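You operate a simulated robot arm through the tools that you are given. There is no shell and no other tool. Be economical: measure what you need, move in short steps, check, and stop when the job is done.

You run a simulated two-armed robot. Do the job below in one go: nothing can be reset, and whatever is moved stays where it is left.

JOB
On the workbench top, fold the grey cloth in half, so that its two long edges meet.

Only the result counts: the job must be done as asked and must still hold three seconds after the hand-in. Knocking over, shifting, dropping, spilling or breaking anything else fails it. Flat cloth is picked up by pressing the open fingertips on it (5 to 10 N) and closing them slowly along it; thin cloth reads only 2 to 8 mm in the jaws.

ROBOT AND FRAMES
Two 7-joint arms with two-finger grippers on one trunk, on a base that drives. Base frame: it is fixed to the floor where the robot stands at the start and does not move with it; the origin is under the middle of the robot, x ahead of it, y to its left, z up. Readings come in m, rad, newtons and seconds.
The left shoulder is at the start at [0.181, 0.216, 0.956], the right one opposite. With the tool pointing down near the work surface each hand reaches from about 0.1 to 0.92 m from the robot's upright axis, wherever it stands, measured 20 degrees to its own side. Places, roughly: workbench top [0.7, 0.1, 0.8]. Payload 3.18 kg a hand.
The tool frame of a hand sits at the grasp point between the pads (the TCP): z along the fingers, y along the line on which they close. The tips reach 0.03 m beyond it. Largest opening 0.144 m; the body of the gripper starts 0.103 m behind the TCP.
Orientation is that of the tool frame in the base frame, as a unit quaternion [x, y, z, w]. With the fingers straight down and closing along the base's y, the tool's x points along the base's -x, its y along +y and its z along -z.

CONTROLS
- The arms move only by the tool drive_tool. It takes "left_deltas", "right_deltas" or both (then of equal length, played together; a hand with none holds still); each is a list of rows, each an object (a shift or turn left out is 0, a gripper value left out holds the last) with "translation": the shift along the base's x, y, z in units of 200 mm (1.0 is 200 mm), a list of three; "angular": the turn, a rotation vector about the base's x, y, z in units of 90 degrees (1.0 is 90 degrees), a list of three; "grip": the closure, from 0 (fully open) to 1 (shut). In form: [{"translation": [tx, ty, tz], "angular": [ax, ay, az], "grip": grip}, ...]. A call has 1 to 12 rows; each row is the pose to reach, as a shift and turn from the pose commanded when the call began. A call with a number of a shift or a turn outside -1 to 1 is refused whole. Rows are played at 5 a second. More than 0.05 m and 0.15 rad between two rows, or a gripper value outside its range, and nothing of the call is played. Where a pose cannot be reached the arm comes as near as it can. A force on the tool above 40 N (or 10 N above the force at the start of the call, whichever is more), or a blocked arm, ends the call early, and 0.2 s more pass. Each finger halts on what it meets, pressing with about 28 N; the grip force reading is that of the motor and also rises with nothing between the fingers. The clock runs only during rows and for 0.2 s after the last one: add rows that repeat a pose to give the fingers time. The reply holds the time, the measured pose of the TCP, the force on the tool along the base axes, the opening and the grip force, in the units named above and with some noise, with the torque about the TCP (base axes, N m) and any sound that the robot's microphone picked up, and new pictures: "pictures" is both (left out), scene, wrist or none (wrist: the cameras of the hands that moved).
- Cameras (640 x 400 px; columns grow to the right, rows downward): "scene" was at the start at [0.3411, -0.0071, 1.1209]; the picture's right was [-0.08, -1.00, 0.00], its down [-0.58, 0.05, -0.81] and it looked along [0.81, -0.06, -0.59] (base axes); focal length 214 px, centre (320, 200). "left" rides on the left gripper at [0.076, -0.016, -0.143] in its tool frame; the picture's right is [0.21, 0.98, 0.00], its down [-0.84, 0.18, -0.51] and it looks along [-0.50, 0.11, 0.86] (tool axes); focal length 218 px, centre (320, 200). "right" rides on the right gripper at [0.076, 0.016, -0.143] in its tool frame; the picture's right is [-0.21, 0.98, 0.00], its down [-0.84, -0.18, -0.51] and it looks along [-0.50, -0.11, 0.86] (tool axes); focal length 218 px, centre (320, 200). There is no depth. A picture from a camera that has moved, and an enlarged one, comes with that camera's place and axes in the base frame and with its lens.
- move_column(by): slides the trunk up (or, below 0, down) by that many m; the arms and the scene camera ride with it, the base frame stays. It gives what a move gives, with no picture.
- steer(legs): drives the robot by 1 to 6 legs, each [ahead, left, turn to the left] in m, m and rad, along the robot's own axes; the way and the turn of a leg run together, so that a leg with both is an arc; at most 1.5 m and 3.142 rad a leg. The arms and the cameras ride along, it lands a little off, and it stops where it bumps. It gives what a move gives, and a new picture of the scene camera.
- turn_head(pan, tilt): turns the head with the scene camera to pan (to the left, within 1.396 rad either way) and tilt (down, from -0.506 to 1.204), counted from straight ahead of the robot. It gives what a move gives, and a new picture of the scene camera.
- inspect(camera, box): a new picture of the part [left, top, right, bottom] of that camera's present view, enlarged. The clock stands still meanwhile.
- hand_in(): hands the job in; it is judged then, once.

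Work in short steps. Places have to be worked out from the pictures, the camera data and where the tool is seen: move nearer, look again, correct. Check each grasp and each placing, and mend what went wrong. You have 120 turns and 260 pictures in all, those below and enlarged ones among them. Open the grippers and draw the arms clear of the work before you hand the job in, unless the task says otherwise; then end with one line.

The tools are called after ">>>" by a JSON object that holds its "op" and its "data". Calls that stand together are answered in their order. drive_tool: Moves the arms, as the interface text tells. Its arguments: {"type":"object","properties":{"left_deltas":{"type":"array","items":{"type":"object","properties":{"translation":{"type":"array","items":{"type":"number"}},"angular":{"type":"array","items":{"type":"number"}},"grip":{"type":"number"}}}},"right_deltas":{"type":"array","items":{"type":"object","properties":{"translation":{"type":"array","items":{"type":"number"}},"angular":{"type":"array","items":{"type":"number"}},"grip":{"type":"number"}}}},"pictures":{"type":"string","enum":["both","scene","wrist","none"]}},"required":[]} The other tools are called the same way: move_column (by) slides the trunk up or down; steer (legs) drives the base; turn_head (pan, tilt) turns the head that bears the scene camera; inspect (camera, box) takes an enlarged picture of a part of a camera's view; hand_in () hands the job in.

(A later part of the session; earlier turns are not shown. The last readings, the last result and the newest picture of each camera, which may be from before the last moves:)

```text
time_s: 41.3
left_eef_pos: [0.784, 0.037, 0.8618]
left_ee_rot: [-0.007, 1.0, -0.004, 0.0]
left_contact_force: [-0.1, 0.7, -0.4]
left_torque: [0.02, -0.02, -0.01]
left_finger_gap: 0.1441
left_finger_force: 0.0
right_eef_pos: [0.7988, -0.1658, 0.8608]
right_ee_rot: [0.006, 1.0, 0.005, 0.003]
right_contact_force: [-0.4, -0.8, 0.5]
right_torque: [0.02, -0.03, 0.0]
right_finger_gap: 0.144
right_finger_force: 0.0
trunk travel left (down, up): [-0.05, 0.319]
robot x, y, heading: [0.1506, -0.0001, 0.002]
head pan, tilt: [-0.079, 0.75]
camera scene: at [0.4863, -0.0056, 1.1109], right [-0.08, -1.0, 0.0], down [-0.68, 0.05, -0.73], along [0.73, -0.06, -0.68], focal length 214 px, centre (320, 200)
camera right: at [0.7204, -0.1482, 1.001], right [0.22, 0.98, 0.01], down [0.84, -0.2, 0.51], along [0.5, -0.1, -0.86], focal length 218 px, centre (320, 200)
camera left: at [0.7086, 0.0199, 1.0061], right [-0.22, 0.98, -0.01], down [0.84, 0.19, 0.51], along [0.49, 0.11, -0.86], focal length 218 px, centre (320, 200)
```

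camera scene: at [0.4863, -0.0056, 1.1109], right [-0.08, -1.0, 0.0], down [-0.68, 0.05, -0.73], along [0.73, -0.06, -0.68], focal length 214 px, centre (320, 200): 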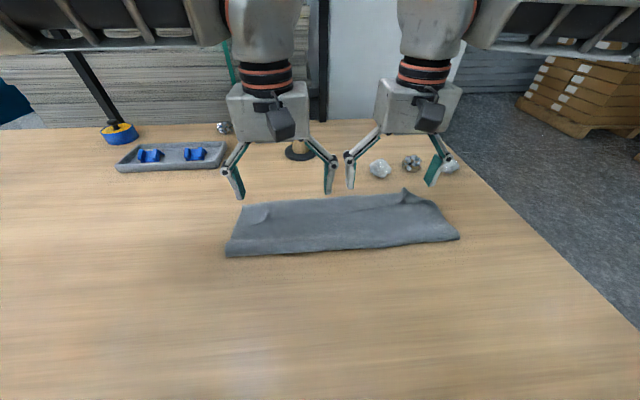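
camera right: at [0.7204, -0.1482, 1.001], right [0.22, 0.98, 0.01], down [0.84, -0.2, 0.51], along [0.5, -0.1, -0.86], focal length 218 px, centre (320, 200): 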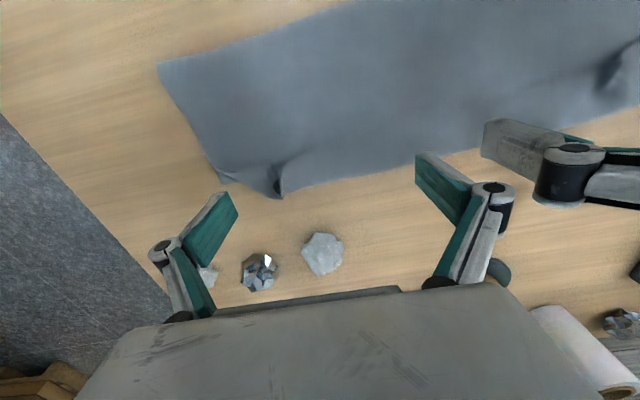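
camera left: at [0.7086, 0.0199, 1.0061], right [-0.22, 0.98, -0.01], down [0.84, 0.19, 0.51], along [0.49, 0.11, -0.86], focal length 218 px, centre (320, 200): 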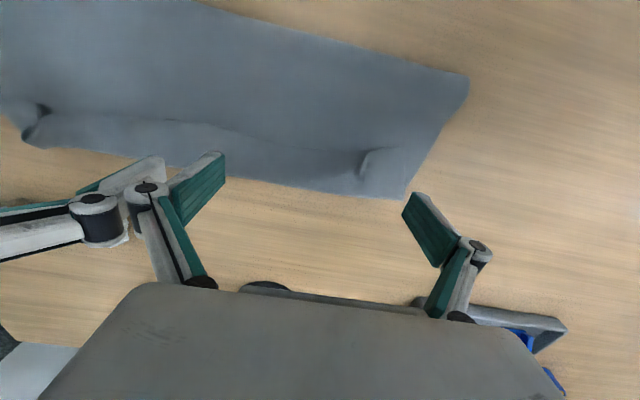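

The parallax-corrected positions put all fingertips over the lip band (x ≈ 0.78–0.80). I'll lower to light contact.

>>> {"op": "drive_tool", "data": {"left_deltas": [{"translation": [0, 0, -0.06]}, {"translation": [0, 0, -0.11]}, {"translation": [0, 0, -0.13]}, {"translation": [0, 0, -0.13]}], "right_deltas": [{"translation": [0, 0, -0.06]}, {"translation": [0, 0, -0.11]}, {"translation": [0, 0, -0.13]}, {"translation": [0, 0, -0.13]}], "pictures": "wrist"}}

```text
time_s: 42.3
left_eef_pos: [0.7851, 0.0368, 0.8338]
left_ee_rot: [-0.006, 1.0, -0.003, -0.002]
left_contact_force: [0.2, 0.6, 0.4]
left_torque: [0.01, -0.02, -0.03]
left_finger_gap: 0.1441
left_finger_force: 0.1
right_eef_pos: [0.7994, -0.1645, 0.8331]
right_ee_rot: [0.006, 1.0, 0.005, 0.002]
right_contact_force: [-0.8, 0.4, -1.4]
right_torque: [0.01, 0.01, 0.0]
right_finger_gap: 0.1439
right_finger_force: 0.0
trunk travel left (down, up): [-0.05, 0.319]
robot x, y, heading: [0.1478, -0.0027, -0.001]
head pan, tilt: [-0.079, 0.75]
camera right: at [0.7208, -0.1469, 0.9743], right [0.22, 0.98, 0.01], down [0.84, -0.2, 0.51], along [0.5, -0.1, -0.86], focal length 218 px, centre (320, 200)
camera left: at [0.7097, 0.0198, 0.9778], right [-0.22, 0.98, -0.01], down [0.84, 0.19, 0.5], along [0.49, 0.11, -0.86], focal length 218 px, centre (320, 200)
```

right: 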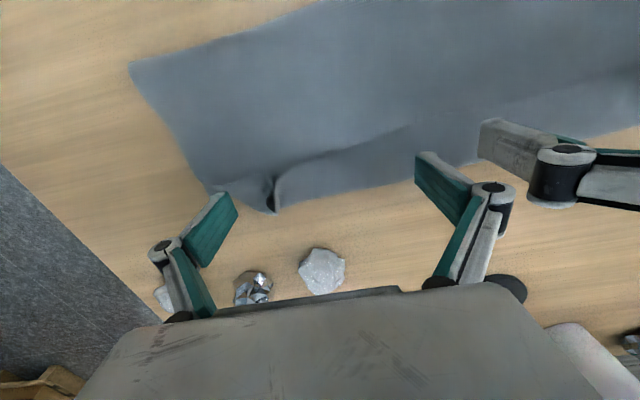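
left: 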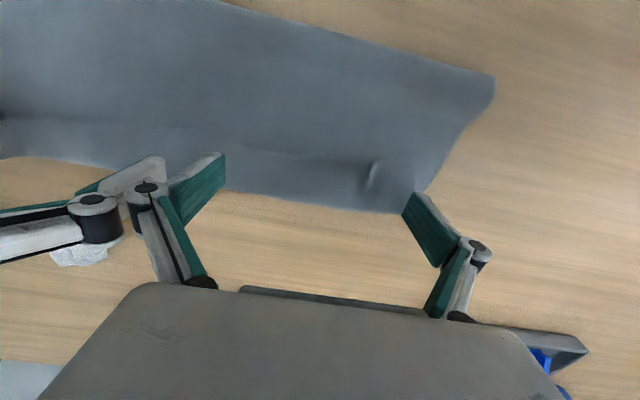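

The tips are near the roll rather than the free edge of the lip. I'll shift back 12–15 mm and press lightly.

>>> {"op": "drive_tool", "data": {"left_deltas": [{"translation": [-0.05, 0, 0.02]}, {"translation": [-0.05, 0, 0.0]}, {"translation": [-0.05, 0, -0.012]}, {"translation": [-0.05, 0, -0.012]}], "right_deltas": [{"translation": [-0.07, 0, 0.02]}, {"translation": [-0.07, 0, 0.0]}, {"translation": [-0.07, 0, -0.01]}, {"translation": [-0.07, 0, -0.01]}], "pictures": "none"}}

```text
time_s: 43.3
left_eef_pos: [0.7758, 0.0353, 0.8319]
left_ee_rot: [-0.006, 1.0, -0.003, 0.0]
left_contact_force: [-0.6, -0.7, -0.4]
left_torque: [-0.01, -0.03, -0.01]
left_finger_gap: 0.1442
left_finger_force: 0.0
right_eef_pos: [0.7839, -0.1632, 0.8315]
right_ee_rot: [0.007, 1.0, 0.006, 0.002]
right_contact_force: [-0.3, 0.1, 0.7]
right_torque: [0.02, -0.01, 0.05]
right_finger_gap: 0.1437
right_finger_force: 0.0
trunk travel left (down, up): [-0.05, 0.319]
robot x, y, heading: [0.1527, 0.0001, -0.001]
head pan, tilt: [-0.079, 0.75]
```

There is still no contact force. I'll go down in small steps.

>>> {"op": "drive_tool", "data": {"left_deltas": [{"translation": [0, 0, -0.008]}, {"translation": [0, 0, -0.014]}, {"translation": [0, 0, -0.014]}], "right_deltas": [{"translation": [0, 0, -0.006]}, {"translation": [0, 0, -0.012]}, {"translation": [0, 0, -0.012]}], "pictures": "none"}}

```text
time_s: 44.1
left_eef_pos: [0.7755, 0.0351, 0.8275]
left_ee_rot: [-0.006, 1.0, -0.004, 0.0]
left_contact_force: [-0.2, -0.1, 0.1]
left_torque: [-0.01, 0.0, 0.04]
left_finger_gap: 0.1442
left_finger_force: 0.1
right_eef_pos: [0.7851, -0.1635, 0.8291]
right_ee_rot: [0.007, 1.0, 0.004, 0.001]
right_contact_force: [-0.1, -0.1, 0.3]
right_torque: [-0.02, -0.03, -0.02]
right_finger_gap: 0.1438
right_finger_force: 0.1
trunk travel left (down, up): [-0.05, 0.319]
robot x, y, heading: [0.1514, -0.0012, 0.002]
head pan, tilt: [-0.079, 0.75]
```

The fingertips seem to sit higher when fully open. I'll keep stepping down gently.

>>> {"op": "drive_tool", "data": {"left_deltas": [{"translation": [0, 0, -0.008]}, {"translation": [0, 0, -0.016]}, {"translation": [0, 0, -0.016]}], "right_deltas": [{"translation": [0, 0, -0.01]}, {"translation": [0, 0, -0.02]}, {"translation": [0, 0, -0.02]}], "pictures": "wrist"}}

```text
time_s: 44.9
left_eef_pos: [0.7747, 0.0357, 0.8255]
left_ee_rot: [-0.007, 1.0, -0.003, 0.0]
left_contact_force: [0.3, -0.4, -0.3]
left_torque: [-0.01, 0.04, 0.02]
left_finger_gap: 0.144
left_finger_force: 0.0
right_eef_pos: [0.7834, -0.1631, 0.8252]
right_ee_rot: [0.006, 1.0, 0.005, 0.001]
right_contact_force: [-0.8, 0.0, -0.5]
right_torque: [-0.01, 0.0, 0.02]
right_finger_gap: 0.1443
right_finger_force: 0.0
trunk travel left (down, up): [-0.05, 0.319]
robot x, y, heading: [0.1526, 0.002, 0.002]
head pan, tilt: [-0.079, 0.75]
camera right: at [0.7066, -0.1469, 0.9658], right [0.22, 0.98, 0.01], down [0.84, -0.2, 0.51], along [0.5, -0.1, -0.86], focal length 218 px, centre (320, 200)
camera left: at [0.6995, 0.019, 0.9688], right [-0.22, 0.98, -0.01], down [0.84, 0.19, 0.5], along [0.49, 0.11, -0.86], focal length 218 px, centre (320, 200)
```

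right: 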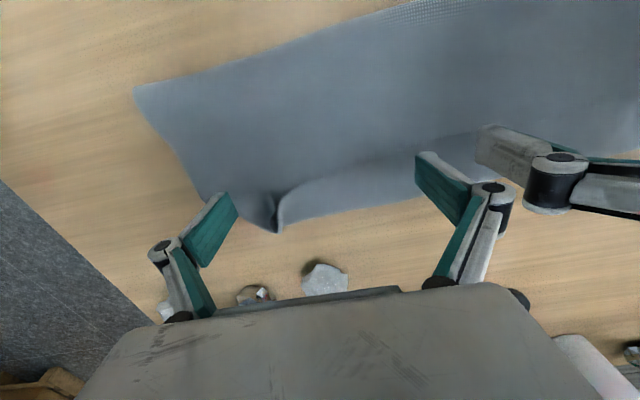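
left: 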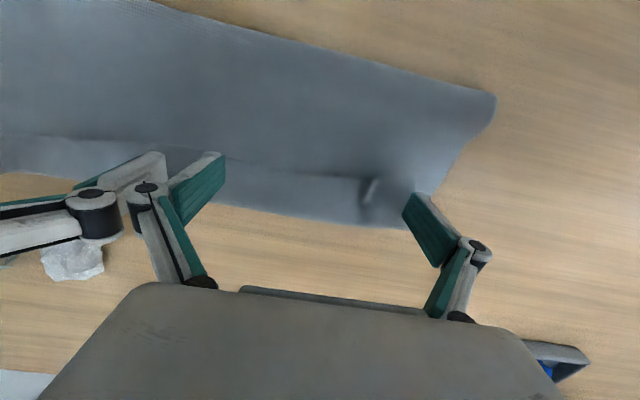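

The fully open fingertips swing upwards. I'll rise, narrow the opening to ~8 cm, spread the hands slightly, and approach again.

>>> {"op": "drive_tool", "data": {"left_deltas": [{"translation": [0, 0, 0.08]}, {"translation": [0, 0.06, 0.08], "grip": 0.2}, {"translation": [0, 0.12, 0.08], "grip": 0.42}, {"translation": [0, 0.12, 0.06]}, {"translation": [0, 0.12, 0.045]}, {"translation": [0, 0.12, 0.045]}], "right_deltas": [{"translation": [0, 0, 0.08]}, {"translation": [0, -0.04, 0.08], "grip": 0.2}, {"translation": [0, -0.08, 0.08], "grip": 0.42}, {"translation": [0, -0.08, 0.06]}, {"translation": [0, -0.08, 0.045]}, {"translation": [0, -0.08, 0.045]}], "pictures": "wrist"}}

```text
time_s: 46.3
left_eef_pos: [0.775, 0.0586, 0.8353]
left_ee_rot: [-0.007, 1.0, -0.003, -0.001]
left_contact_force: [0.2, -0.5, -0.6]
left_torque: [-0.05, -0.02, -0.02]
left_finger_gap: 0.0839
left_finger_force: 0.1
right_eef_pos: [0.7844, -0.1796, 0.8341]
right_ee_rot: [0.007, 1.0, 0.005, 0.002]
right_contact_force: [0.0, -1.6, 0.0]
right_torque: [0.01, -0.01, -0.01]
right_finger_gap: 0.0836
right_finger_force: 0.1
trunk travel left (down, up): [-0.05, 0.319]
robot x, y, heading: [0.1472, 0.001, 0.004]
head pan, tilt: [-0.079, 0.75]
camera right: at [0.7066, -0.1628, 0.9751], right [0.22, 0.98, 0.01], down [0.84, -0.2, 0.51], along [0.5, -0.1, -0.86], focal length 218 px, centre (320, 200)
camera left: at [0.699, 0.0436, 0.9782], right [-0.22, 0.98, -0.01], down [0.84, 0.19, 0.5], along [0.49, 0.11, -0.86], focal length 218 px, centre (320, 200)
```

right: 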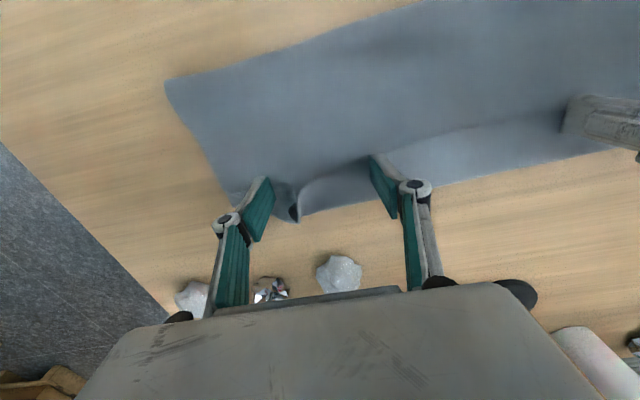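
left: 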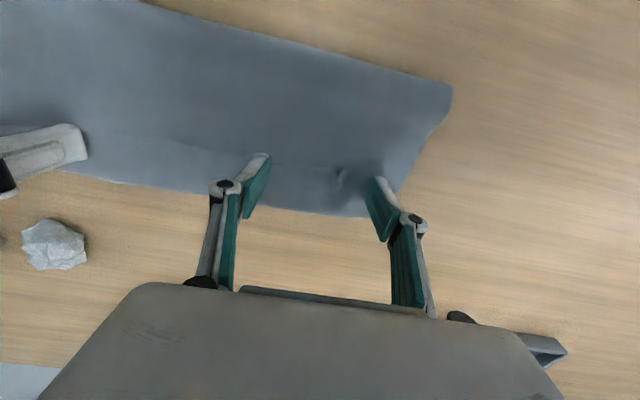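

Now the tips are over the lip. I'll lower to light contact.

>>> {"op": "drive_tool", "data": {"left_deltas": [{"translation": [0, 0, -0.012]}, {"translation": [0, 0, -0.022]}, {"translation": [0, 0, -0.022]}], "right_deltas": [{"translation": [0, 0, -0.012]}, {"translation": [0, 0, -0.02]}, {"translation": [0, 0, -0.02]}], "pictures": "none"}}

```text
time_s: 47.1
left_eef_pos: [0.774, 0.0591, 0.831]
left_ee_rot: [-0.007, 1.0, -0.003, 0.0]
left_contact_force: [0.9, -0.1, 1.9]
left_torque: [0.1, -0.02, -0.04]
left_finger_gap: 0.0842
left_finger_force: 0.5
right_eef_pos: [0.7845, -0.18, 0.8304]
right_ee_rot: [0.005, 1.0, 0.005, 0.003]
right_contact_force: [0.1, 0.7, 3.2]
right_torque: [-0.1, -0.02, 0.07]
right_finger_gap: 0.0838
right_finger_force: 0.4
trunk travel left (down, up): [-0.05, 0.319]
robot x, y, heading: [0.1488, -0.0011, 0.004]
head pan, tilt: [-0.079, 0.75]
```

Light contact (2–3 N). I'll brush 3 cm outwards and check whether the lip unrolls or the whole cloth moves.

>>> {"op": "drive_tool", "data": {"left_deltas": [{"translation": [0.03, 0, -0.003]}, {"translation": [0.06, 0, -0.003]}, {"translation": [0.09, 0, -0.003]}, {"translation": [0.12, 0, -0.003]}, {"translation": [0.15, 0, -0.003]}], "right_deltas": [{"translation": [0.03, 0, 0]}, {"translation": [0.06, 0, 0]}, {"translation": [0.09, 0, 0]}, {"translation": [0.12, 0, 0]}, {"translation": [0.15, 0, 0]}]}}

```text
time_s: 48.3
left_eef_pos: [0.8045, 0.0597, 0.8294]
left_ee_rot: [-0.007, 1.0, -0.003, 0.0]
left_contact_force: [1.2, -0.7, 5.2]
left_torque: [0.27, -0.02, -0.03]
left_finger_gap: 0.084
left_finger_force: 0.2
right_eef_pos: [0.8129, -0.1794, 0.8306]
right_ee_rot: [0.006, 1.0, 0.006, 0.003]
right_contact_force: [-1.2, 0.2, 4.2]
right_torque: [-0.16, 0.02, -0.03]
right_finger_gap: 0.0837
right_finger_force: 0.6
trunk travel left (down, up): [-0.05, 0.319]
robot x, y, heading: [0.1494, -0.0038, 0.0]
head pan, tilt: [-0.079, 0.75]
camera scene: at [0.4859, -0.0055, 1.1109], right [-0.08, -1.0, 0.0], down [-0.68, 0.05, -0.73], along [0.73, -0.06, -0.68], focal length 214 px, centre (320, 200)
camera right: at [0.7355, -0.1629, 0.9709], right [0.22, 0.98, 0.01], down [0.84, -0.2, 0.51], along [0.5, -0.1, -0.86], focal length 218 px, centre (320, 200)
camera left: at [0.7284, 0.043, 0.9734], right [-0.22, 0.98, -0.01], down [0.84, 0.19, 0.51], along [0.5, 0.11, -0.86], focal length 218 px, centre (320, 200)
```

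scene: 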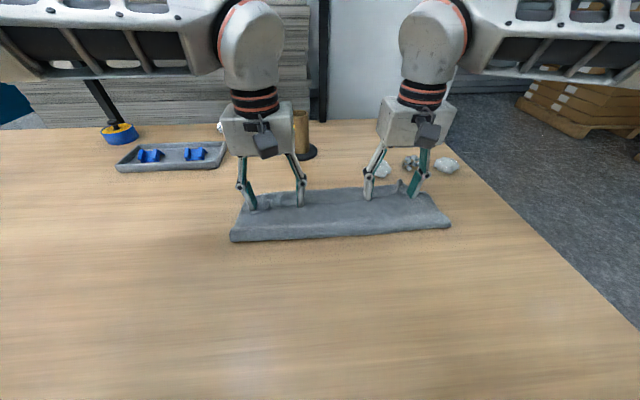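
right: 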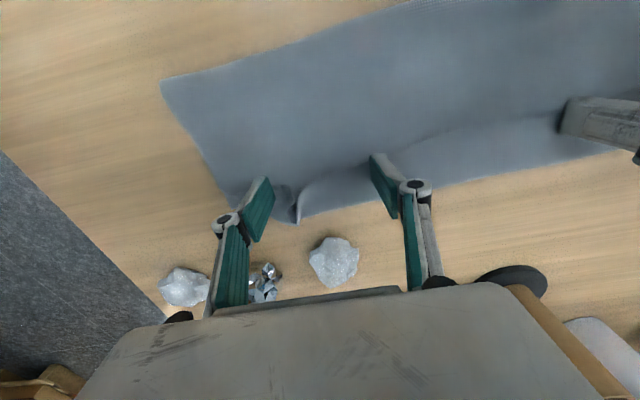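
left: 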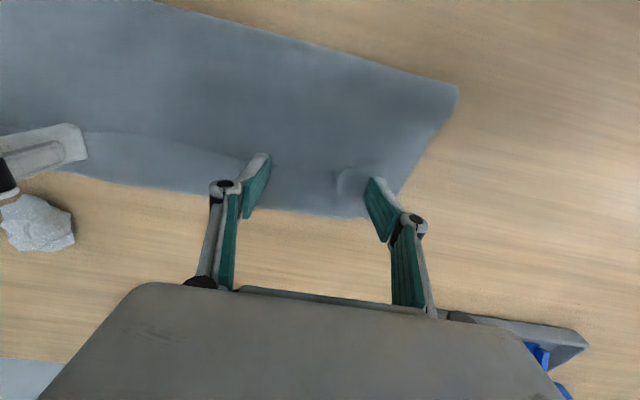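

The whole stack slid with the fingers, so brushing doesn't unroll the lip. I'll drag the stack back 4.5 cm the same way, then rise and look at the standing ridges to regrasp the lip there.

>>> {"op": "drive_tool", "data": {"left_deltas": [{"translation": [-0.04, 0, 0]}, {"translation": [-0.08, 0, 0]}, {"translation": [-0.12, 0, 0]}, {"translation": [-0.16, 0, 0]}, {"translation": [-0.2, 0, 0]}, {"translation": [-0.225, 0, 0]}, {"translation": [-0.225, 0, 0.1]}, {"translation": [-0.225, 0.05, 0.25]}, {"translation": [-0.35, 0.2, 0.3]}, {"translation": [-0.5, 0.35, 0.35]}, {"translation": [-0.5, 0.5, 0.4]}], "right_deltas": [{"translation": [-0.04, 0, 0]}, {"translation": [-0.08, 0, 0]}, {"translation": [-0.12, 0, 0]}, {"translation": [-0.16, 0, 0]}, {"translation": [-0.2, 0, 0]}, {"translation": [-0.225, 0, 0]}, {"translation": [-0.225, 0, 0.1]}, {"translation": [-0.225, -0.05, 0.25]}, {"translation": [-0.35, -0.15, 0.3]}, {"translation": [-0.5, -0.25, 0.35]}, {"translation": [-0.5, -0.3, 0.4]}], "pictures": "both"}}

>>> {"op": "inspect", "data": {"camera": "scene", "box": [200, 170, 480, 290]}}

```text
time_s: 50.7
left_eef_pos: [0.7051, 0.16, 0.9112]
left_ee_rot: [-0.006, 1.0, -0.003, -0.001]
left_contact_force: [-0.6, -0.6, -0.8]
left_torque: [-0.01, 0.0, -0.01]
left_finger_gap: 0.0836
left_finger_force: 0.0
right_eef_pos: [0.7163, -0.2392, 0.9078]
right_ee_rot: [0.005, 1.0, 0.005, 0.003]
right_contact_force: [1.3, -0.2, 0.6]
right_torque: [-0.03, 0.0, 0.02]
right_finger_gap: 0.0831
right_finger_force: 0.0
trunk travel left (down, up): [-0.05, 0.319]
robot x, y, heading: [0.1506, -0.0024, 0.004]
head pan, tilt: [-0.079, 0.75]
camera scene: at [0.4873, -0.0051, 1.1102], right [-0.08, -1.0, 0.0], down [-0.68, 0.05, -0.73], along [0.73, -0.06, -0.68], focal length 214 px, centre (320, 200)
camera right: at [0.6392, -0.2218, 1.049], right [0.22, 0.98, 0.01], down [0.84, -0.19, 0.51], along [0.5, -0.1, -0.86], focal length 218 px, centre (320, 200)
camera left: at [0.6288, 0.1449, 1.0533], right [-0.22, 0.98, -0.01], down [0.84, 0.19, 0.5], along [0.49, 0.11, -0.86], focal length 218 px, centre (320, 200)
```

scene: 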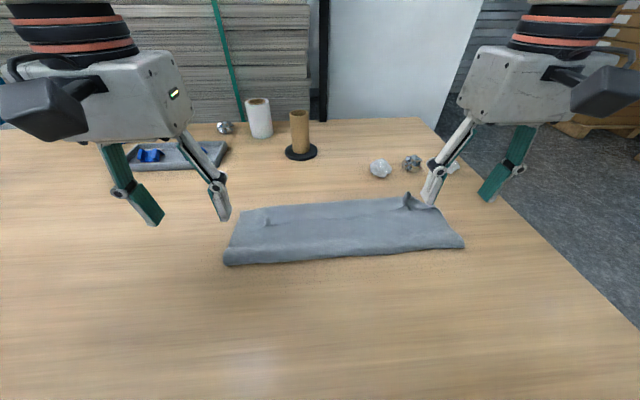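
right: 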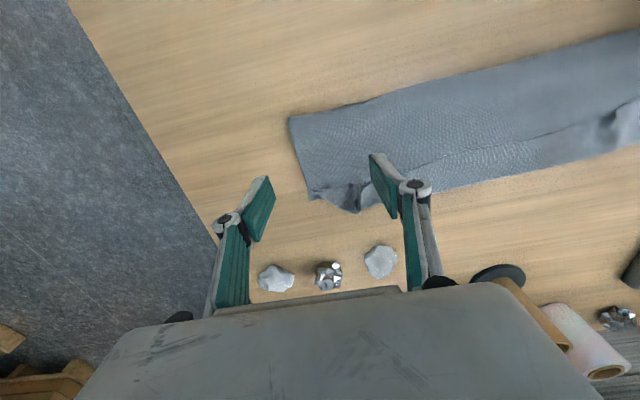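
left: 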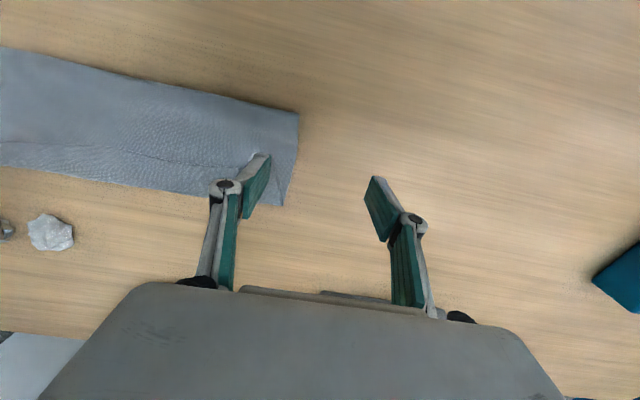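

```text
2.29 times, centred on (340, 230) of scene
camera zoom: at [0.4873, -0.0051, 1.1102], right [-0.08, -1.0, 0.0], down [-0.68, 0.05, -0.73], along [0.73, -0.06, -0.68], focal length 490 px, centre (274, 131)
```

zoom: 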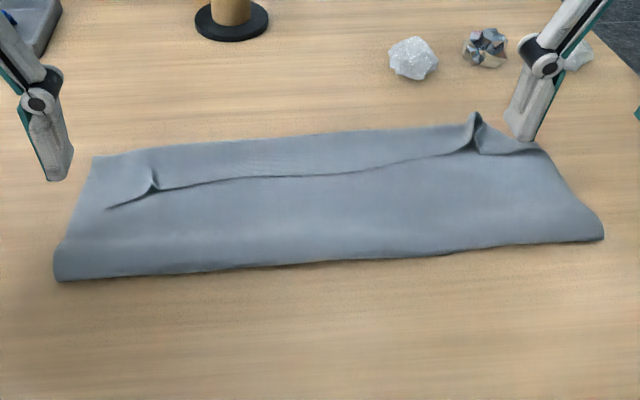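

Two standing ridges remain in the lip, at about (.757,.074) on the left and (.777,−.206) on the right. I'll bring the hands over them with narrow jaws to regrasp the lip's free edge.

>>> {"op": "drive_tool", "data": {"left_deltas": [{"translation": [0.06, -0.12, 0], "grip": 0.55}, {"translation": [0.13, -0.25, 0], "grip": 0.65}, {"translation": [0.2, -0.37, -0.05], "grip": 0.7}, {"translation": [0.26, -0.43, -0.15]}, {"translation": [0.26, -0.43, -0.3]}, {"translation": [0.26, -0.43, -0.3]}], "right_deltas": [{"translation": [0.06, 0.04, 0], "grip": 0.55}, {"translation": [0.13, 0.08, 0], "grip": 0.65}, {"translation": [0.2, 0.12, -0.05], "grip": 0.7}, {"translation": [0.295, 0.156, -0.15]}, {"translation": [0.295, 0.156, -0.29]}, {"translation": [0.295, 0.156, -0.29]}], "pictures": "none"}}

>>> {"op": "inspect", "data": {"camera": "left", "box": [200, 100, 440, 250]}}

>>> {"op": "inspect", "data": {"camera": "right", "box": [200, 100, 440, 250]}}

```text
time_s: 52.1
left_eef_pos: [0.7571, 0.0725, 0.8486]
left_ee_rot: [-0.007, 1.0, -0.004, 0.0]
left_contact_force: [0.0, 0.4, 0.2]
left_torque: [0.0, -0.03, 0.03]
left_finger_gap: 0.0432
left_finger_force: 0.2
right_eef_pos: [0.7734, -0.2081, 0.8536]
right_ee_rot: [0.007, 1.0, 0.006, 0.003]
right_contact_force: [0.1, 0.1, -0.3]
right_torque: [0.0, 0.0, -0.01]
right_finger_gap: 0.0433
right_finger_force: 0.0
trunk travel left (down, up): [-0.05, 0.319]
robot x, y, heading: [0.1509, 0.0019, 0.001]
head pan, tilt: [-0.079, 0.75]
```

```text
2.67 times, centred on (320, 175) of left
camera zoom: at [0.6815, 0.0569, 0.9922], right [-0.22, 0.98, -0.01], down [0.84, 0.19, 0.51], along [0.5, 0.11, -0.86], focal length 582 px, centre (320, 267)
```

zoom: 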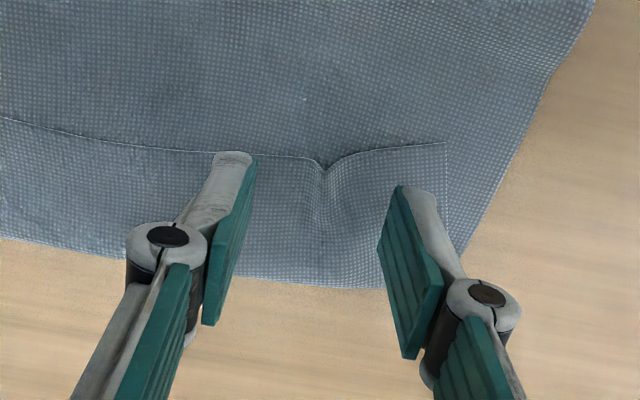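

```text
2.67 times, centred on (320, 175) of right
camera zoom: at [0.696, -0.1909, 0.9934], right [0.22, 0.98, 0.01], down [0.84, -0.2, 0.51], along [0.5, -0.1, -0.86], focal length 582 px, centre (320, 267)
```

zoom: 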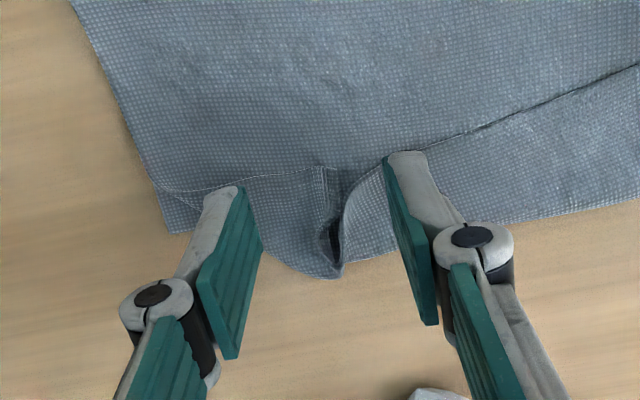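

The lip's free edge and both ridges are clearly visible between the jaws. I'll shift 6 mm towards the robot for ~11 mm overlap and lower to light contact.

>>> {"op": "drive_tool", "data": {"left_deltas": [{"translation": [-0.03, 0.005, -0.02]}, {"translation": [-0.03, 0.005, -0.055]}, {"translation": [-0.03, 0.005, -0.078]}, {"translation": [-0.03, 0.005, -0.078]}], "right_deltas": [{"translation": [-0.03, 0.015, -0.04]}, {"translation": [-0.03, 0.015, -0.08]}, {"translation": [-0.03, 0.015, -0.1]}, {"translation": [-0.03, 0.015, -0.1]}], "pictures": "none"}}

```text
time_s: 53.1
left_eef_pos: [0.7506, 0.073, 0.834]
left_ee_rot: [-0.007, 1.0, -0.004, 0.0]
left_contact_force: [-1.2, -0.8, 0.3]
left_torque: [0.0, 0.02, -0.01]
left_finger_gap: 0.0428
left_finger_force: 0.0
right_eef_pos: [0.7675, -0.2051, 0.8324]
right_ee_rot: [0.006, 1.0, 0.005, 0.003]
right_contact_force: [0.7, -0.8, 8.6]
right_torque: [-0.25, -0.11, 0.01]
right_finger_gap: 0.0434
right_finger_force: 0.1
trunk travel left (down, up): [-0.05, 0.319]
robot x, y, heading: [0.1518, 0.0003, 0.004]
head pan, tilt: [-0.079, 0.75]
```

The right presses 9 N and the left barely touches. I'll even them out and close slowly.

>>> {"op": "drive_tool", "data": {"left_deltas": [{"translation": [0, 0, -0.008]}, {"translation": [0, 0, -0.008]}, {"translation": [0, 0, -0.008], "grip": 0.74}, {"translation": [0, 0, -0.008], "grip": 0.78}, {"translation": [0, 0, -0.008], "grip": 0.82}, {"translation": [0, 0, -0.008], "grip": 0.86}, {"translation": [0, 0, -0.008], "grip": 0.9}, {"translation": [0, 0, -0.008], "grip": 0.94}, {"translation": [0, 0, -0.008], "grip": 0.98}, {"translation": [0, 0, -0.008], "grip": 1.0}, {"translation": [0, 0, -0.008], "grip": 1.0}], "right_deltas": [{"translation": [0, 0, 0.003]}, {"translation": [0, 0, 0.003]}, {"translation": [0, 0, 0.003], "grip": 0.74}, {"translation": [0, 0, 0.003], "grip": 0.78}, {"translation": [0, 0, 0.003], "grip": 0.82}, {"translation": [0, 0, 0.003], "grip": 0.86}, {"translation": [0, 0, 0.003], "grip": 0.9}, {"translation": [0, 0, 0.003], "grip": 0.94}, {"translation": [0, 0, 0.003], "grip": 0.98}, {"translation": [0, 0, 0.003], "grip": 1.0}, {"translation": [0, 0, 0.003], "grip": 1.0}], "pictures": "none"}}

>>> {"op": "inspect", "data": {"camera": "left", "box": [200, 100, 440, 250]}}

>>> {"op": "inspect", "data": {"camera": "right", "box": [200, 100, 440, 250]}}

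```text
time_s: 55.5
left_eef_pos: [0.7502, 0.074, 0.8323]
left_ee_rot: [-0.006, 1.0, -0.004, -0.001]
left_contact_force: [-0.1, -2.5, 0.0]
left_torque: [-0.12, -0.03, -0.01]
left_finger_gap: 0.0051
left_finger_force: 28.1
right_eef_pos: [0.7669, -0.2048, 0.832]
right_ee_rot: [0.007, 1.0, 0.005, 0.002]
right_contact_force: [0.2, 2.3, 0.4]
right_torque: [0.09, -0.01, 0.01]
right_finger_gap: 0.003
right_finger_force: 23.5
trunk travel left (down, up): [-0.05, 0.319]
robot x, y, heading: [0.1501, 0.0014, -0.001]
head pan, tilt: [-0.079, 0.75]
```

```text
2.67 times, centred on (320, 175) of left
camera zoom: at [0.6754, 0.0578, 0.9757], right [-0.22, 0.98, -0.01], down [0.84, 0.19, 0.5], along [0.49, 0.11, -0.86], focal length 582 px, centre (320, 267)
```

zoom: 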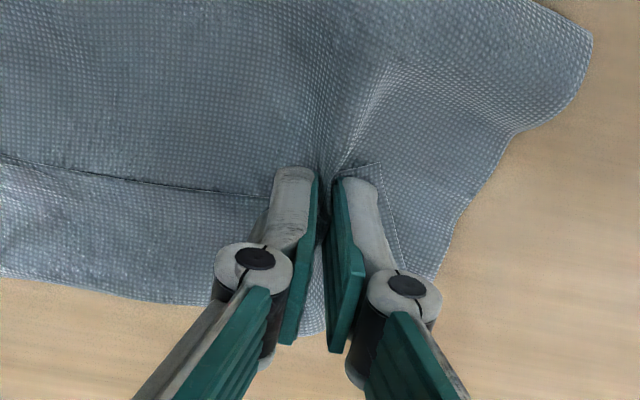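

```text
2.67 times, centred on (320, 175) of right
camera zoom: at [0.6894, -0.1884, 0.9731], right [0.22, 0.98, 0.01], down [0.84, -0.2, 0.51], along [0.5, -0.1, -0.86], focal length 582 px, centre (320, 267)
```

zoom: 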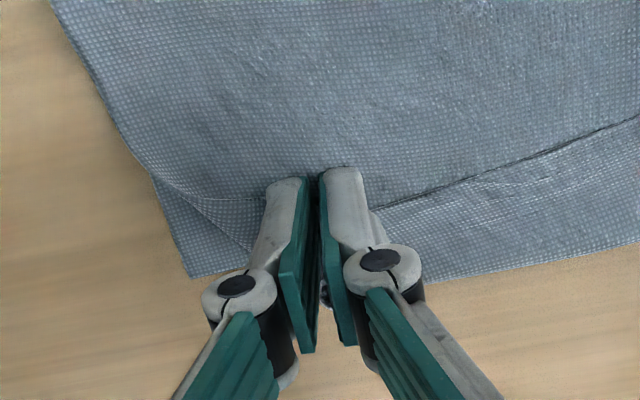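

The right (3 mm) looks like the lip alone. The left (5 mm) may have caught the layer beneath. I'll lift 3 cm and look.

>>> {"op": "drive_tool", "data": {"left_deltas": [{"translation": [0, 0, 0.05]}, {"translation": [0.0, -0.01, 0.1]}, {"translation": [0.0, -0.01, 0.15]}, {"translation": [0.0, -0.01, 0.15]}], "right_deltas": [{"translation": [0, 0, 0.05]}, {"translation": [0.0, 0.01, 0.1]}, {"translation": [0.0, 0.01, 0.15]}, {"translation": [0.0, 0.01, 0.15]}], "pictures": "both"}}

>>> {"op": "inspect", "data": {"camera": "scene", "box": [200, 160, 480, 290]}}

```text
time_s: 56.5
left_eef_pos: [0.7503, 0.0724, 0.8615]
left_ee_rot: [-0.006, 1.0, -0.004, -0.001]
left_contact_force: [0.3, 0.5, -0.1]
left_torque: [0.02, -0.01, 0.0]
left_finger_gap: 0.0048
left_finger_force: 28.1
right_eef_pos: [0.7671, -0.2025, 0.8621]
right_ee_rot: [0.006, 1.0, 0.005, 0.002]
right_contact_force: [0.0, 0.4, -1.2]
right_torque: [0.01, 0.03, 0.02]
right_finger_gap: 0.004
right_finger_force: 25.6
trunk travel left (down, up): [-0.05, 0.319]
robot x, y, heading: [0.1508, -0.001, 0.0]
head pan, tilt: [-0.079, 0.75]
camera scene: at [0.4873, -0.0056, 1.1101], right [-0.08, -1.0, 0.0], down [-0.68, 0.05, -0.73], along [0.73, -0.06, -0.68], focal length 214 px, centre (320, 200)
camera right: at [0.6901, -0.1862, 1.003], right [0.22, 0.98, 0.01], down [0.84, -0.2, 0.51], along [0.5, -0.1, -0.86], focal length 218 px, centre (320, 200)
camera left: at [0.6755, 0.0565, 1.0063], right [-0.22, 0.98, -0.01], down [0.84, 0.19, 0.5], along [0.49, 0.11, -0.86], focal length 218 px, centre (320, 200)
```

scene: 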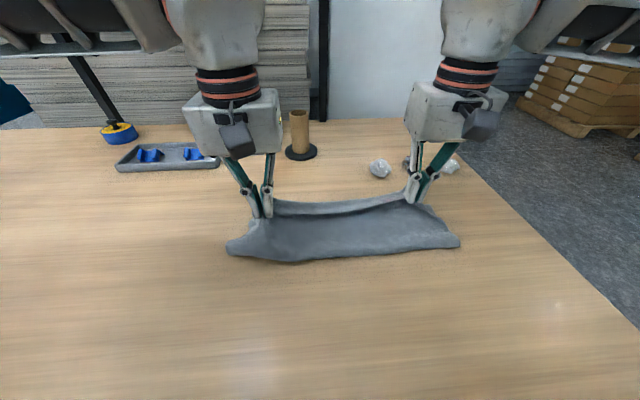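
right: 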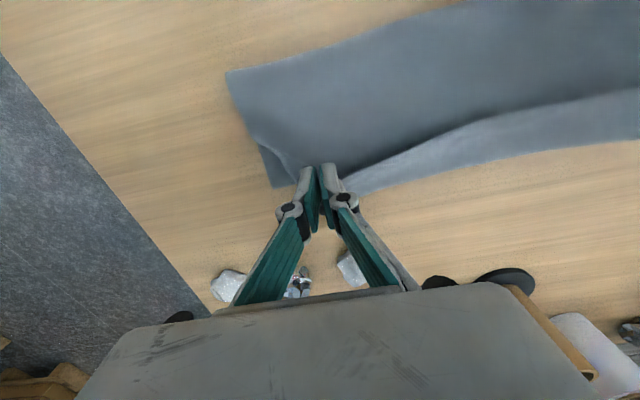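
left: 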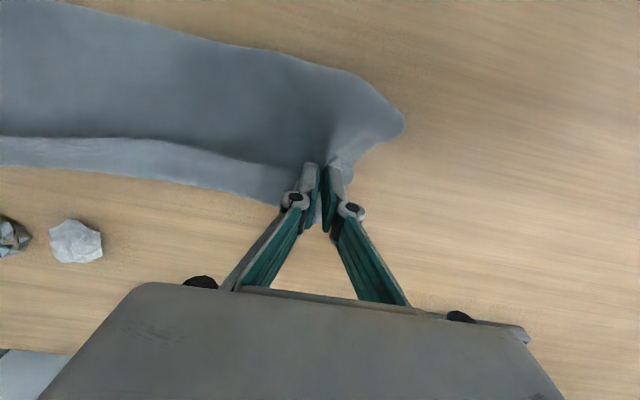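

```text
2.29 times, centred on (340, 225) of scene
camera zoom: at [0.4873, -0.0056, 1.1101], right [-0.08, -1.0, 0.0], down [-0.68, 0.05, -0.73], along [0.73, -0.06, -0.68], focal length 490 px, centre (274, 143)
```

zoom: 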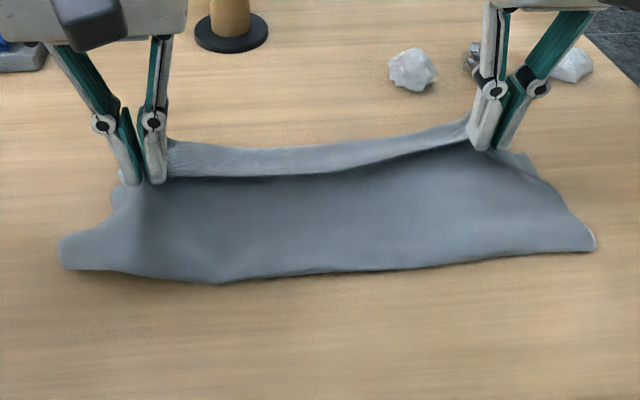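

The left jaw also caught the top layer, so unrolling the lip in place is unreliable. The pinched edge faces the robot now, so I'll carry it back and unfold the cloth, then refold it far edge towards me, where the wrists can turn properly.

>>> {"op": "drive_tool", "data": {"left_deltas": [{"translation": [-0.05, 0, 0.1]}, {"translation": [-0.15, 0, 0.22]}, {"translation": [-0.28, 0, 0.3]}, {"translation": [-0.42, 0, 0.34]}, {"translation": [-0.56, 0, 0.34]}, {"translation": [-0.7, 0, 0.28]}, {"translation": [-0.8, 0, 0.22]}, {"translation": [-0.9, 0, 0.15]}, {"translation": [-0.98, 0, 0.1]}, {"translation": [-0.98, 0, 0.1]}], "right_deltas": [{"translation": [-0.05, 0, 0.1]}, {"translation": [-0.15, 0, 0.22]}, {"translation": [-0.28, 0, 0.3]}, {"translation": [-0.42, 0, 0.34]}, {"translation": [-0.56, 0, 0.34]}, {"translation": [-0.7, 0, 0.28]}, {"translation": [-0.8, 0, 0.22]}, {"translation": [-0.9, 0, 0.15]}, {"translation": [-0.98, 0, 0.1]}, {"translation": [-0.98, 0, 0.1]}], "pictures": "scene"}}

```text
time_s: 58.7
left_eef_pos: [0.5572, 0.0728, 0.8824]
left_ee_rot: [-0.013, 1.0, -0.004, -0.006]
left_contact_force: [-0.9, -0.1, -0.8]
left_torque: [0.01, 0.0, 0.01]
left_finger_gap: 0.0046
left_finger_force: 28.1
right_eef_pos: [0.5721, -0.2024, 0.8799]
right_ee_rot: [0.006, 1.0, 0.006, 0.001]
right_contact_force: [0.2, -0.1, 0.8]
right_torque: [0.03, 0.0, 0.02]
right_finger_gap: 0.0037
right_finger_force: 22.9
trunk travel left (down, up): [-0.05, 0.319]
robot x, y, heading: [0.1481, 0.003, 0.0]
head pan, tilt: [-0.079, 0.75]
camera scene: at [0.489, 0.0001, 1.1134], right [-0.01, -1.0, 0.0], down [-0.65, 0.0, -0.76], along [0.76, -0.01, -0.65], focal length 214 px, centre (320, 200)
```

scene: 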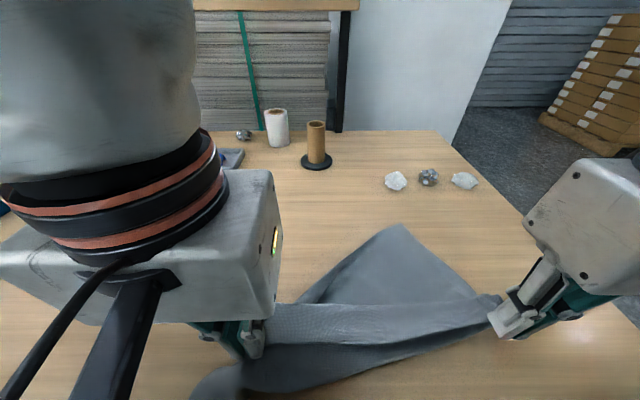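

The cloth opened skewed, and the left pinch evidently held more than one layer. I'll set it down, release, and back off to see the state.

>>> {"op": "drive_tool", "data": {"left_deltas": [{"translation": [-0.05, 0, -0.06]}, {"translation": [-0.08, 0, -0.14]}, {"translation": [-0.08, 0, -0.23]}, {"translation": [-0.08, 0, -0.23], "grip": 0.9}, {"translation": [-0.08, 0, -0.23], "grip": 0.8}, {"translation": [-0.08, 0, -0.23], "grip": 0.65}, {"translation": [-0.08, 0, -0.1]}, {"translation": [-0.08, 0, 0.1]}, {"translation": [-0.08, 0.1, 0.25]}, {"translation": [-0.1, 0.3, 0.3]}, {"translation": [-0.1, 0.5, 0.3]}], "right_deltas": [{"translation": [-0.05, 0, -0.06]}, {"translation": [-0.1, 0, -0.14]}, {"translation": [-0.15, 0, -0.22]}, {"translation": [-0.15, 0, -0.22], "grip": 0.9}, {"translation": [-0.15, 0, -0.22], "grip": 0.8}, {"translation": [-0.15, 0, -0.22], "grip": 0.65}, {"translation": [-0.15, 0, -0.1]}, {"translation": [-0.15, 0, 0.1]}, {"translation": [-0.15, -0.1, 0.25]}, {"translation": [-0.15, -0.3, 0.3]}, {"translation": [-0.15, -0.3, 0.3]}], "pictures": "none"}}

>>> {"op": "steer", "data": {"legs": [[-0.15, 0, 0]]}}

```text
time_s: 59.4
left_eef_pos: [0.5391, 0.0713, 0.8555]
left_ee_rot: [-0.009, 1.0, -0.004, -0.001]
left_contact_force: [4.0, -0.1, 3.3]
left_torque: [-0.07, 0.91, 0.05]
left_finger_gap: 0.0049
left_finger_force: 28.2
right_eef_pos: [0.5527, -0.2017, 0.8543]
right_ee_rot: [0.006, 1.0, 0.006, 0.002]
right_contact_force: [-1.3, 0.3, 1.3]
right_torque: [-0.01, 0.01, 0.01]
right_finger_gap: 0.0012
right_finger_force: 23.1
right hand out of reach, approached as far as the arm can: row 3
trunk travel left (down, up): [-0.05, 0.319]
robot x, y, heading: [0.1502, 0.0032, 0.004]
head pan, tilt: [-0.079, 0.75]
stopped in row 3 (left hand): the force on the tool passed its limit at 69 N (the readings are from after the stop); the commanded pose is now the measured one
```

```text
time_s: 60.7
left_eef_pos: [0.393, 0.0702, 0.8552]
left_ee_rot: [-0.008, 1.0, -0.005, -0.001]
left_contact_force: [9.0, 0.6, 6.1]
left_torque: [-0.15, 1.83, 0.02]
left_finger_gap: 0.0047
left_finger_force: 28.1
right_eef_pos: [0.4066, -0.2038, 0.853]
right_ee_rot: [0.006, 1.0, 0.005, 0.0]
right_contact_force: [0.6, -0.2, 2.2]
right_torque: [-0.02, -0.03, 0.0]
right_finger_gap: 0.0025
right_finger_force: 23.6
trunk travel left (down, up): [-0.05, 0.319]
robot x, y, heading: [0.0062, -0.0032, 0.003]
head pan, tilt: [-0.079, 0.75]
camera scene: at [0.3407, -0.0023, 1.1113], right [-0.03, -1.0, 0.0], down [-0.67, 0.02, -0.74], along [0.74, -0.02, -0.67], focal length 214 px, centre (320, 200)
```

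scene: 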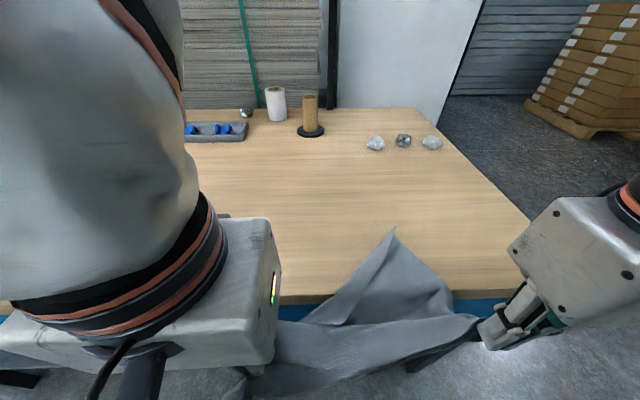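

My base move ran although the arm move had stopped early, so the cloth is now pulled partly over the bench front, still held in both hands. I'll first ease the left arm away from the head, moving both hands up and forward together.

>>> {"op": "drive_tool", "data": {"left_deltas": [{"translation": [0.03, 0.03, 0.06]}, {"translation": [0.08, 0.06, 0.14]}, {"translation": [0.14, 0.1, 0.24]}, {"translation": [0.2, 0.1, 0.36]}, {"translation": [0.2, 0.1, 0.36]}], "right_deltas": [{"translation": [0.03, 0.03, 0.06]}, {"translation": [0.08, 0.06, 0.14]}, {"translation": [0.14, 0.1, 0.24]}, {"translation": [0.2, 0.1, 0.36]}, {"translation": [0.2, 0.1, 0.36]}], "pictures": "both"}}

```text
time_s: 61.9
left_eef_pos: [0.434, 0.0908, 0.9253]
left_ee_rot: [-0.009, 1.0, -0.002, -0.004]
left_contact_force: [-0.3, 0.2, -1.3]
left_torque: [0.01, 0.02, -0.03]
left_finger_gap: 0.0044
left_finger_force: 29.3
right_eef_pos: [0.4462, -0.1843, 0.9261]
right_ee_rot: [0.006, 1.0, 0.005, 0.0]
right_contact_force: [0.5, -0.3, -0.7]
right_torque: [-0.01, 0.01, 0.01]
right_finger_gap: 0.0041
right_finger_force: 34.8
trunk travel left (down, up): [-0.05, 0.319]
robot x, y, heading: [0.0026, -0.0007, 0.005]
head pan, tilt: [-0.079, 0.75]
camera scene: at [0.3471, -0.004, 1.1243], right [-0.05, -1.0, 0.0], down [-0.55, 0.03, -0.83], along [0.83, -0.04, -0.55], focal length 214 px, centre (320, 200)
camera right: at [0.3697, -0.1676, 1.067], right [0.22, 0.98, 0.01], down [0.84, -0.19, 0.51], along [0.49, -0.1, -0.86], focal length 218 px, centre (320, 200)
camera left: at [0.3602, 0.0737, 1.0705], right [-0.23, 0.97, 0.0], down [0.84, 0.2, 0.5], along [0.49, 0.11, -0.87], focal length 218 px, centre (320, 200)
```

scene: 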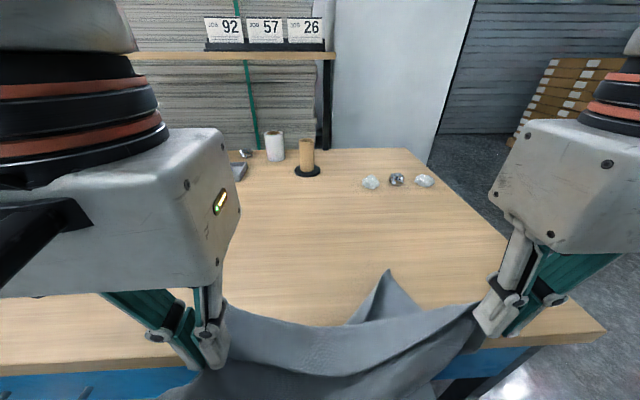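
right: 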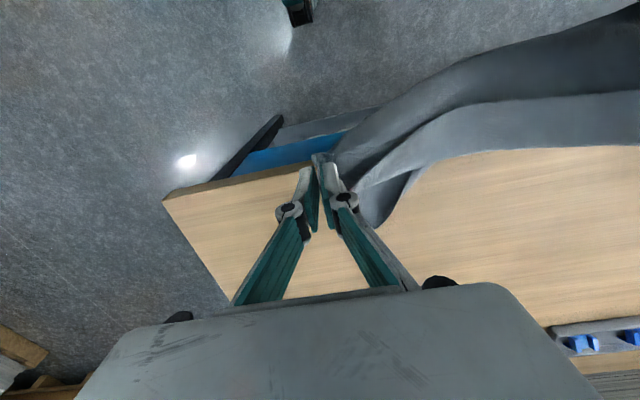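
left: 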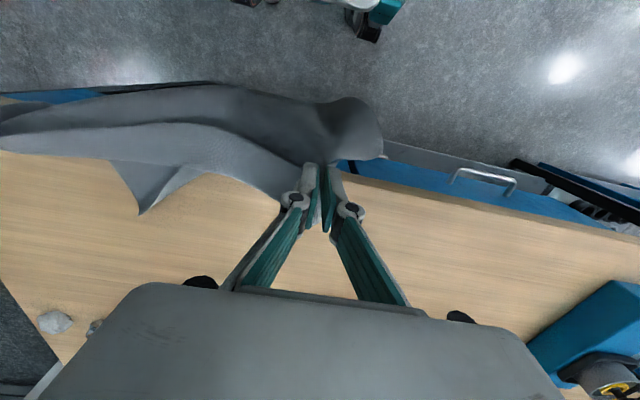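

Both still hold. I'll raise the trunk 0.2 m so the cloth hangs, and then look.

>>> {"op": "move_column", "data": {"by": 0.2}}

>>> {"op": "turn_head", "data": {"pan": 0.0, "tilt": 0.8}}

```text
time_s: 64.1
left_eef_pos: [0.4348, 0.0908, 1.1253]
left_ee_rot: [-0.007, 1.0, -0.006, -0.001]
left_contact_force: [0.4, -0.3, -0.3]
left_torque: [-0.01, 0.02, 0.0]
left_finger_gap: 0.0042
left_finger_force: 28.2
right_eef_pos: [0.4477, -0.1842, 1.1258]
right_ee_rot: [0.006, 1.0, 0.005, 0.0]
right_contact_force: [-1.3, 1.0, -1.9]
right_torque: [0.03, -0.01, 0.05]
right_finger_gap: 0.0005
right_finger_force: 23.6
trunk travel left (down, up): [-0.25, 0.119]
robot x, y, heading: [0.0019, 0.0008, 0.0]
head pan, tilt: [-0.079, 0.75]
```

```text
time_s: 64.8
left_eef_pos: [0.4346, 0.0904, 1.1277]
left_ee_rot: [-0.007, 1.0, -0.005, -0.001]
left_contact_force: [0.0, -0.6, -0.6]
left_torque: [-0.01, -0.01, -0.02]
left_finger_gap: 0.0043
left_finger_force: 28.2
right_eef_pos: [0.4461, -0.1831, 1.1255]
right_ee_rot: [0.006, 1.0, 0.006, 0.001]
right_contact_force: [-0.7, 0.0, 0.2]
right_torque: [0.05, 0.06, 0.02]
right_finger_gap: 0.004
right_finger_force: 23.0
trunk travel left (down, up): [-0.25, 0.119]
robot x, y, heading: [0.0042, -0.0039, 0.004]
head pan, tilt: [0.0, 0.799]
camera scene: at [0.1496, 0.0001, 1.3409], right [0.0, -1.0, 0.0], down [-0.72, 0.0, -0.7], along [0.7, 0.0, -0.72], focal length 214 px, centre (320, 200)
```

scene: 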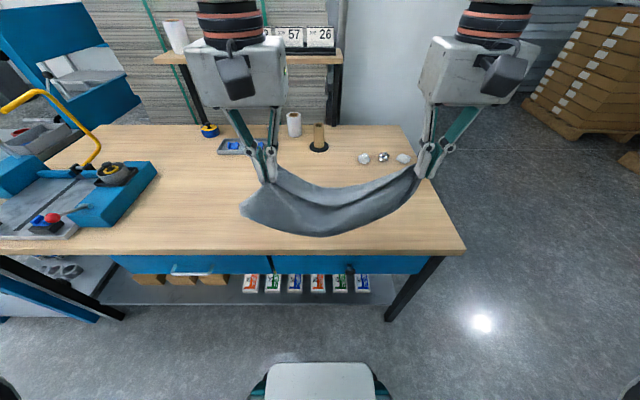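

The cloth hangs between the hands. I'll zoom in to see how.

>>> {"op": "inspect", "data": {"camera": "scene", "box": [220, 120, 470, 260]}}

>>> {"op": "inspect", "data": {"camera": "left", "box": [0, 0, 640, 400]}}

>>> {"op": "inspect", "data": {"camera": "right", "box": [0, 0, 640, 400]}}

```text
2.56 times, centred on (345, 190) of scene
camera zoom: at [0.1496, 0.0001, 1.3409], right [0.0, -1.0, 0.0], down [-0.72, 0.0, -0.7], along [0.7, 0.0, -0.72], focal length 549 px, centre (256, 226)
```

zoom: 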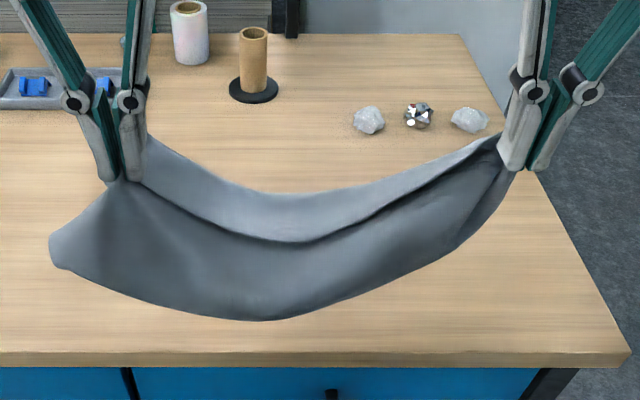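

```text
1.00 times, centred on (320, 200) of left (not enlarged: the box is as wide or as high as the picture)
camera zoom: at [0.358, 0.0743, 1.271], right [-0.22, 0.97, -0.01], down [0.84, 0.2, 0.5], along [0.49, 0.1, -0.86], focal length 218 px, centre (320, 200)
```

zoom: 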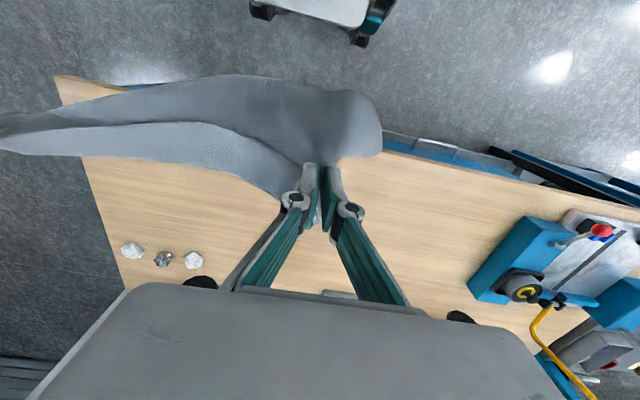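

```text
1.00 times, centred on (320, 200) of right (not enlarged: the box is as wide or as high as the picture)
camera zoom: at [0.3693, -0.1666, 1.2666], right [0.22, 0.98, 0.01], down [0.84, -0.2, 0.51], along [0.5, -0.1, -0.86], focal length 218 px, centre (320, 200)
```

zoom: 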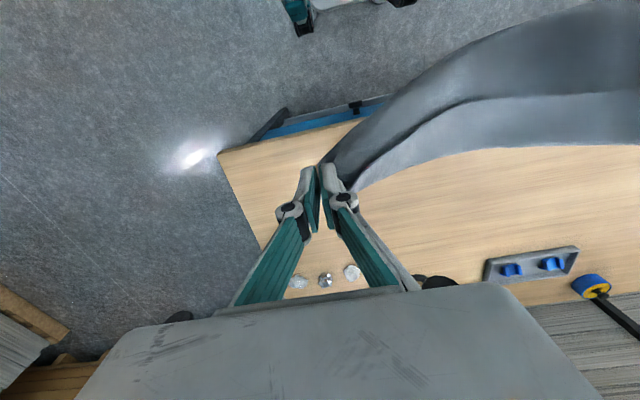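

Both pinches carry several layers like a saddle. I'll stretch the hands apart a little, bring the cloth over the bench, and lower it to lay it down and release.

>>> {"op": "drive_tool", "data": {"left_deltas": [{"translation": [0.15, 0.03, 0]}, {"translation": [0.3, 0.06, 0]}, {"translation": [0.45, 0.09, 0]}, {"translation": [0.6, 0.12, 0]}, {"translation": [0.75, 0.14, 0]}, {"translation": [0.85, 0.14, 0]}, {"translation": [0.85, 0.14, 0]}], "right_deltas": [{"translation": [0.15, -0.03, 0]}, {"translation": [0.3, -0.06, 0]}, {"translation": [0.45, -0.09, 0]}, {"translation": [0.6, -0.12, 0]}, {"translation": [0.7, -0.14, 0]}, {"translation": [0.8, -0.14, 0]}, {"translation": [0.8, -0.14, 0]}], "pictures": "scene"}}

```text
time_s: 66.4
left_eef_pos: [0.6039, 0.118, 1.1285]
left_ee_rot: [-0.006, 1.0, -0.006, -0.001]
left_contact_force: [-0.9, -4.7, -0.4]
left_torque: [-0.13, -0.07, -0.05]
left_finger_gap: 0.0045
left_finger_force: 27.8
right_eef_pos: [0.6055, -0.2121, 1.1259]
right_ee_rot: [0.005, 1.0, 0.006, 0.001]
right_contact_force: [-0.6, 5.9, -1.1]
right_torque: [0.02, -0.06, 0.07]
right_finger_gap: 0.0041
right_finger_force: 32.9
trunk travel left (down, up): [-0.25, 0.119]
robot x, y, heading: [0.0035, 0.0002, 0.003]
head pan, tilt: [0.0, 0.799]
camera scene: at [0.1491, -0.0001, 1.341], right [0.0, -1.0, 0.0], down [-0.72, 0.0, -0.7], along [0.7, 0.0, -0.72], focal length 214 px, centre (320, 200)
```

scene: 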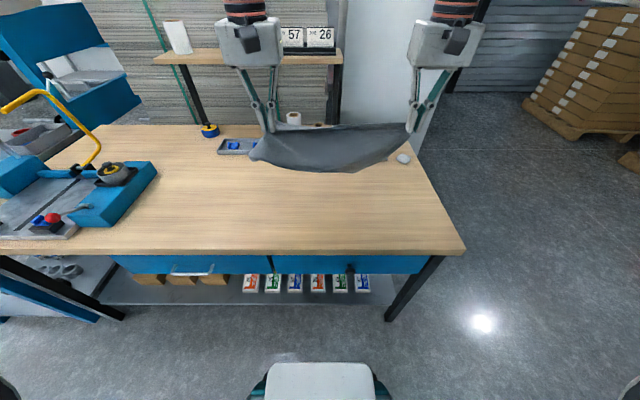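

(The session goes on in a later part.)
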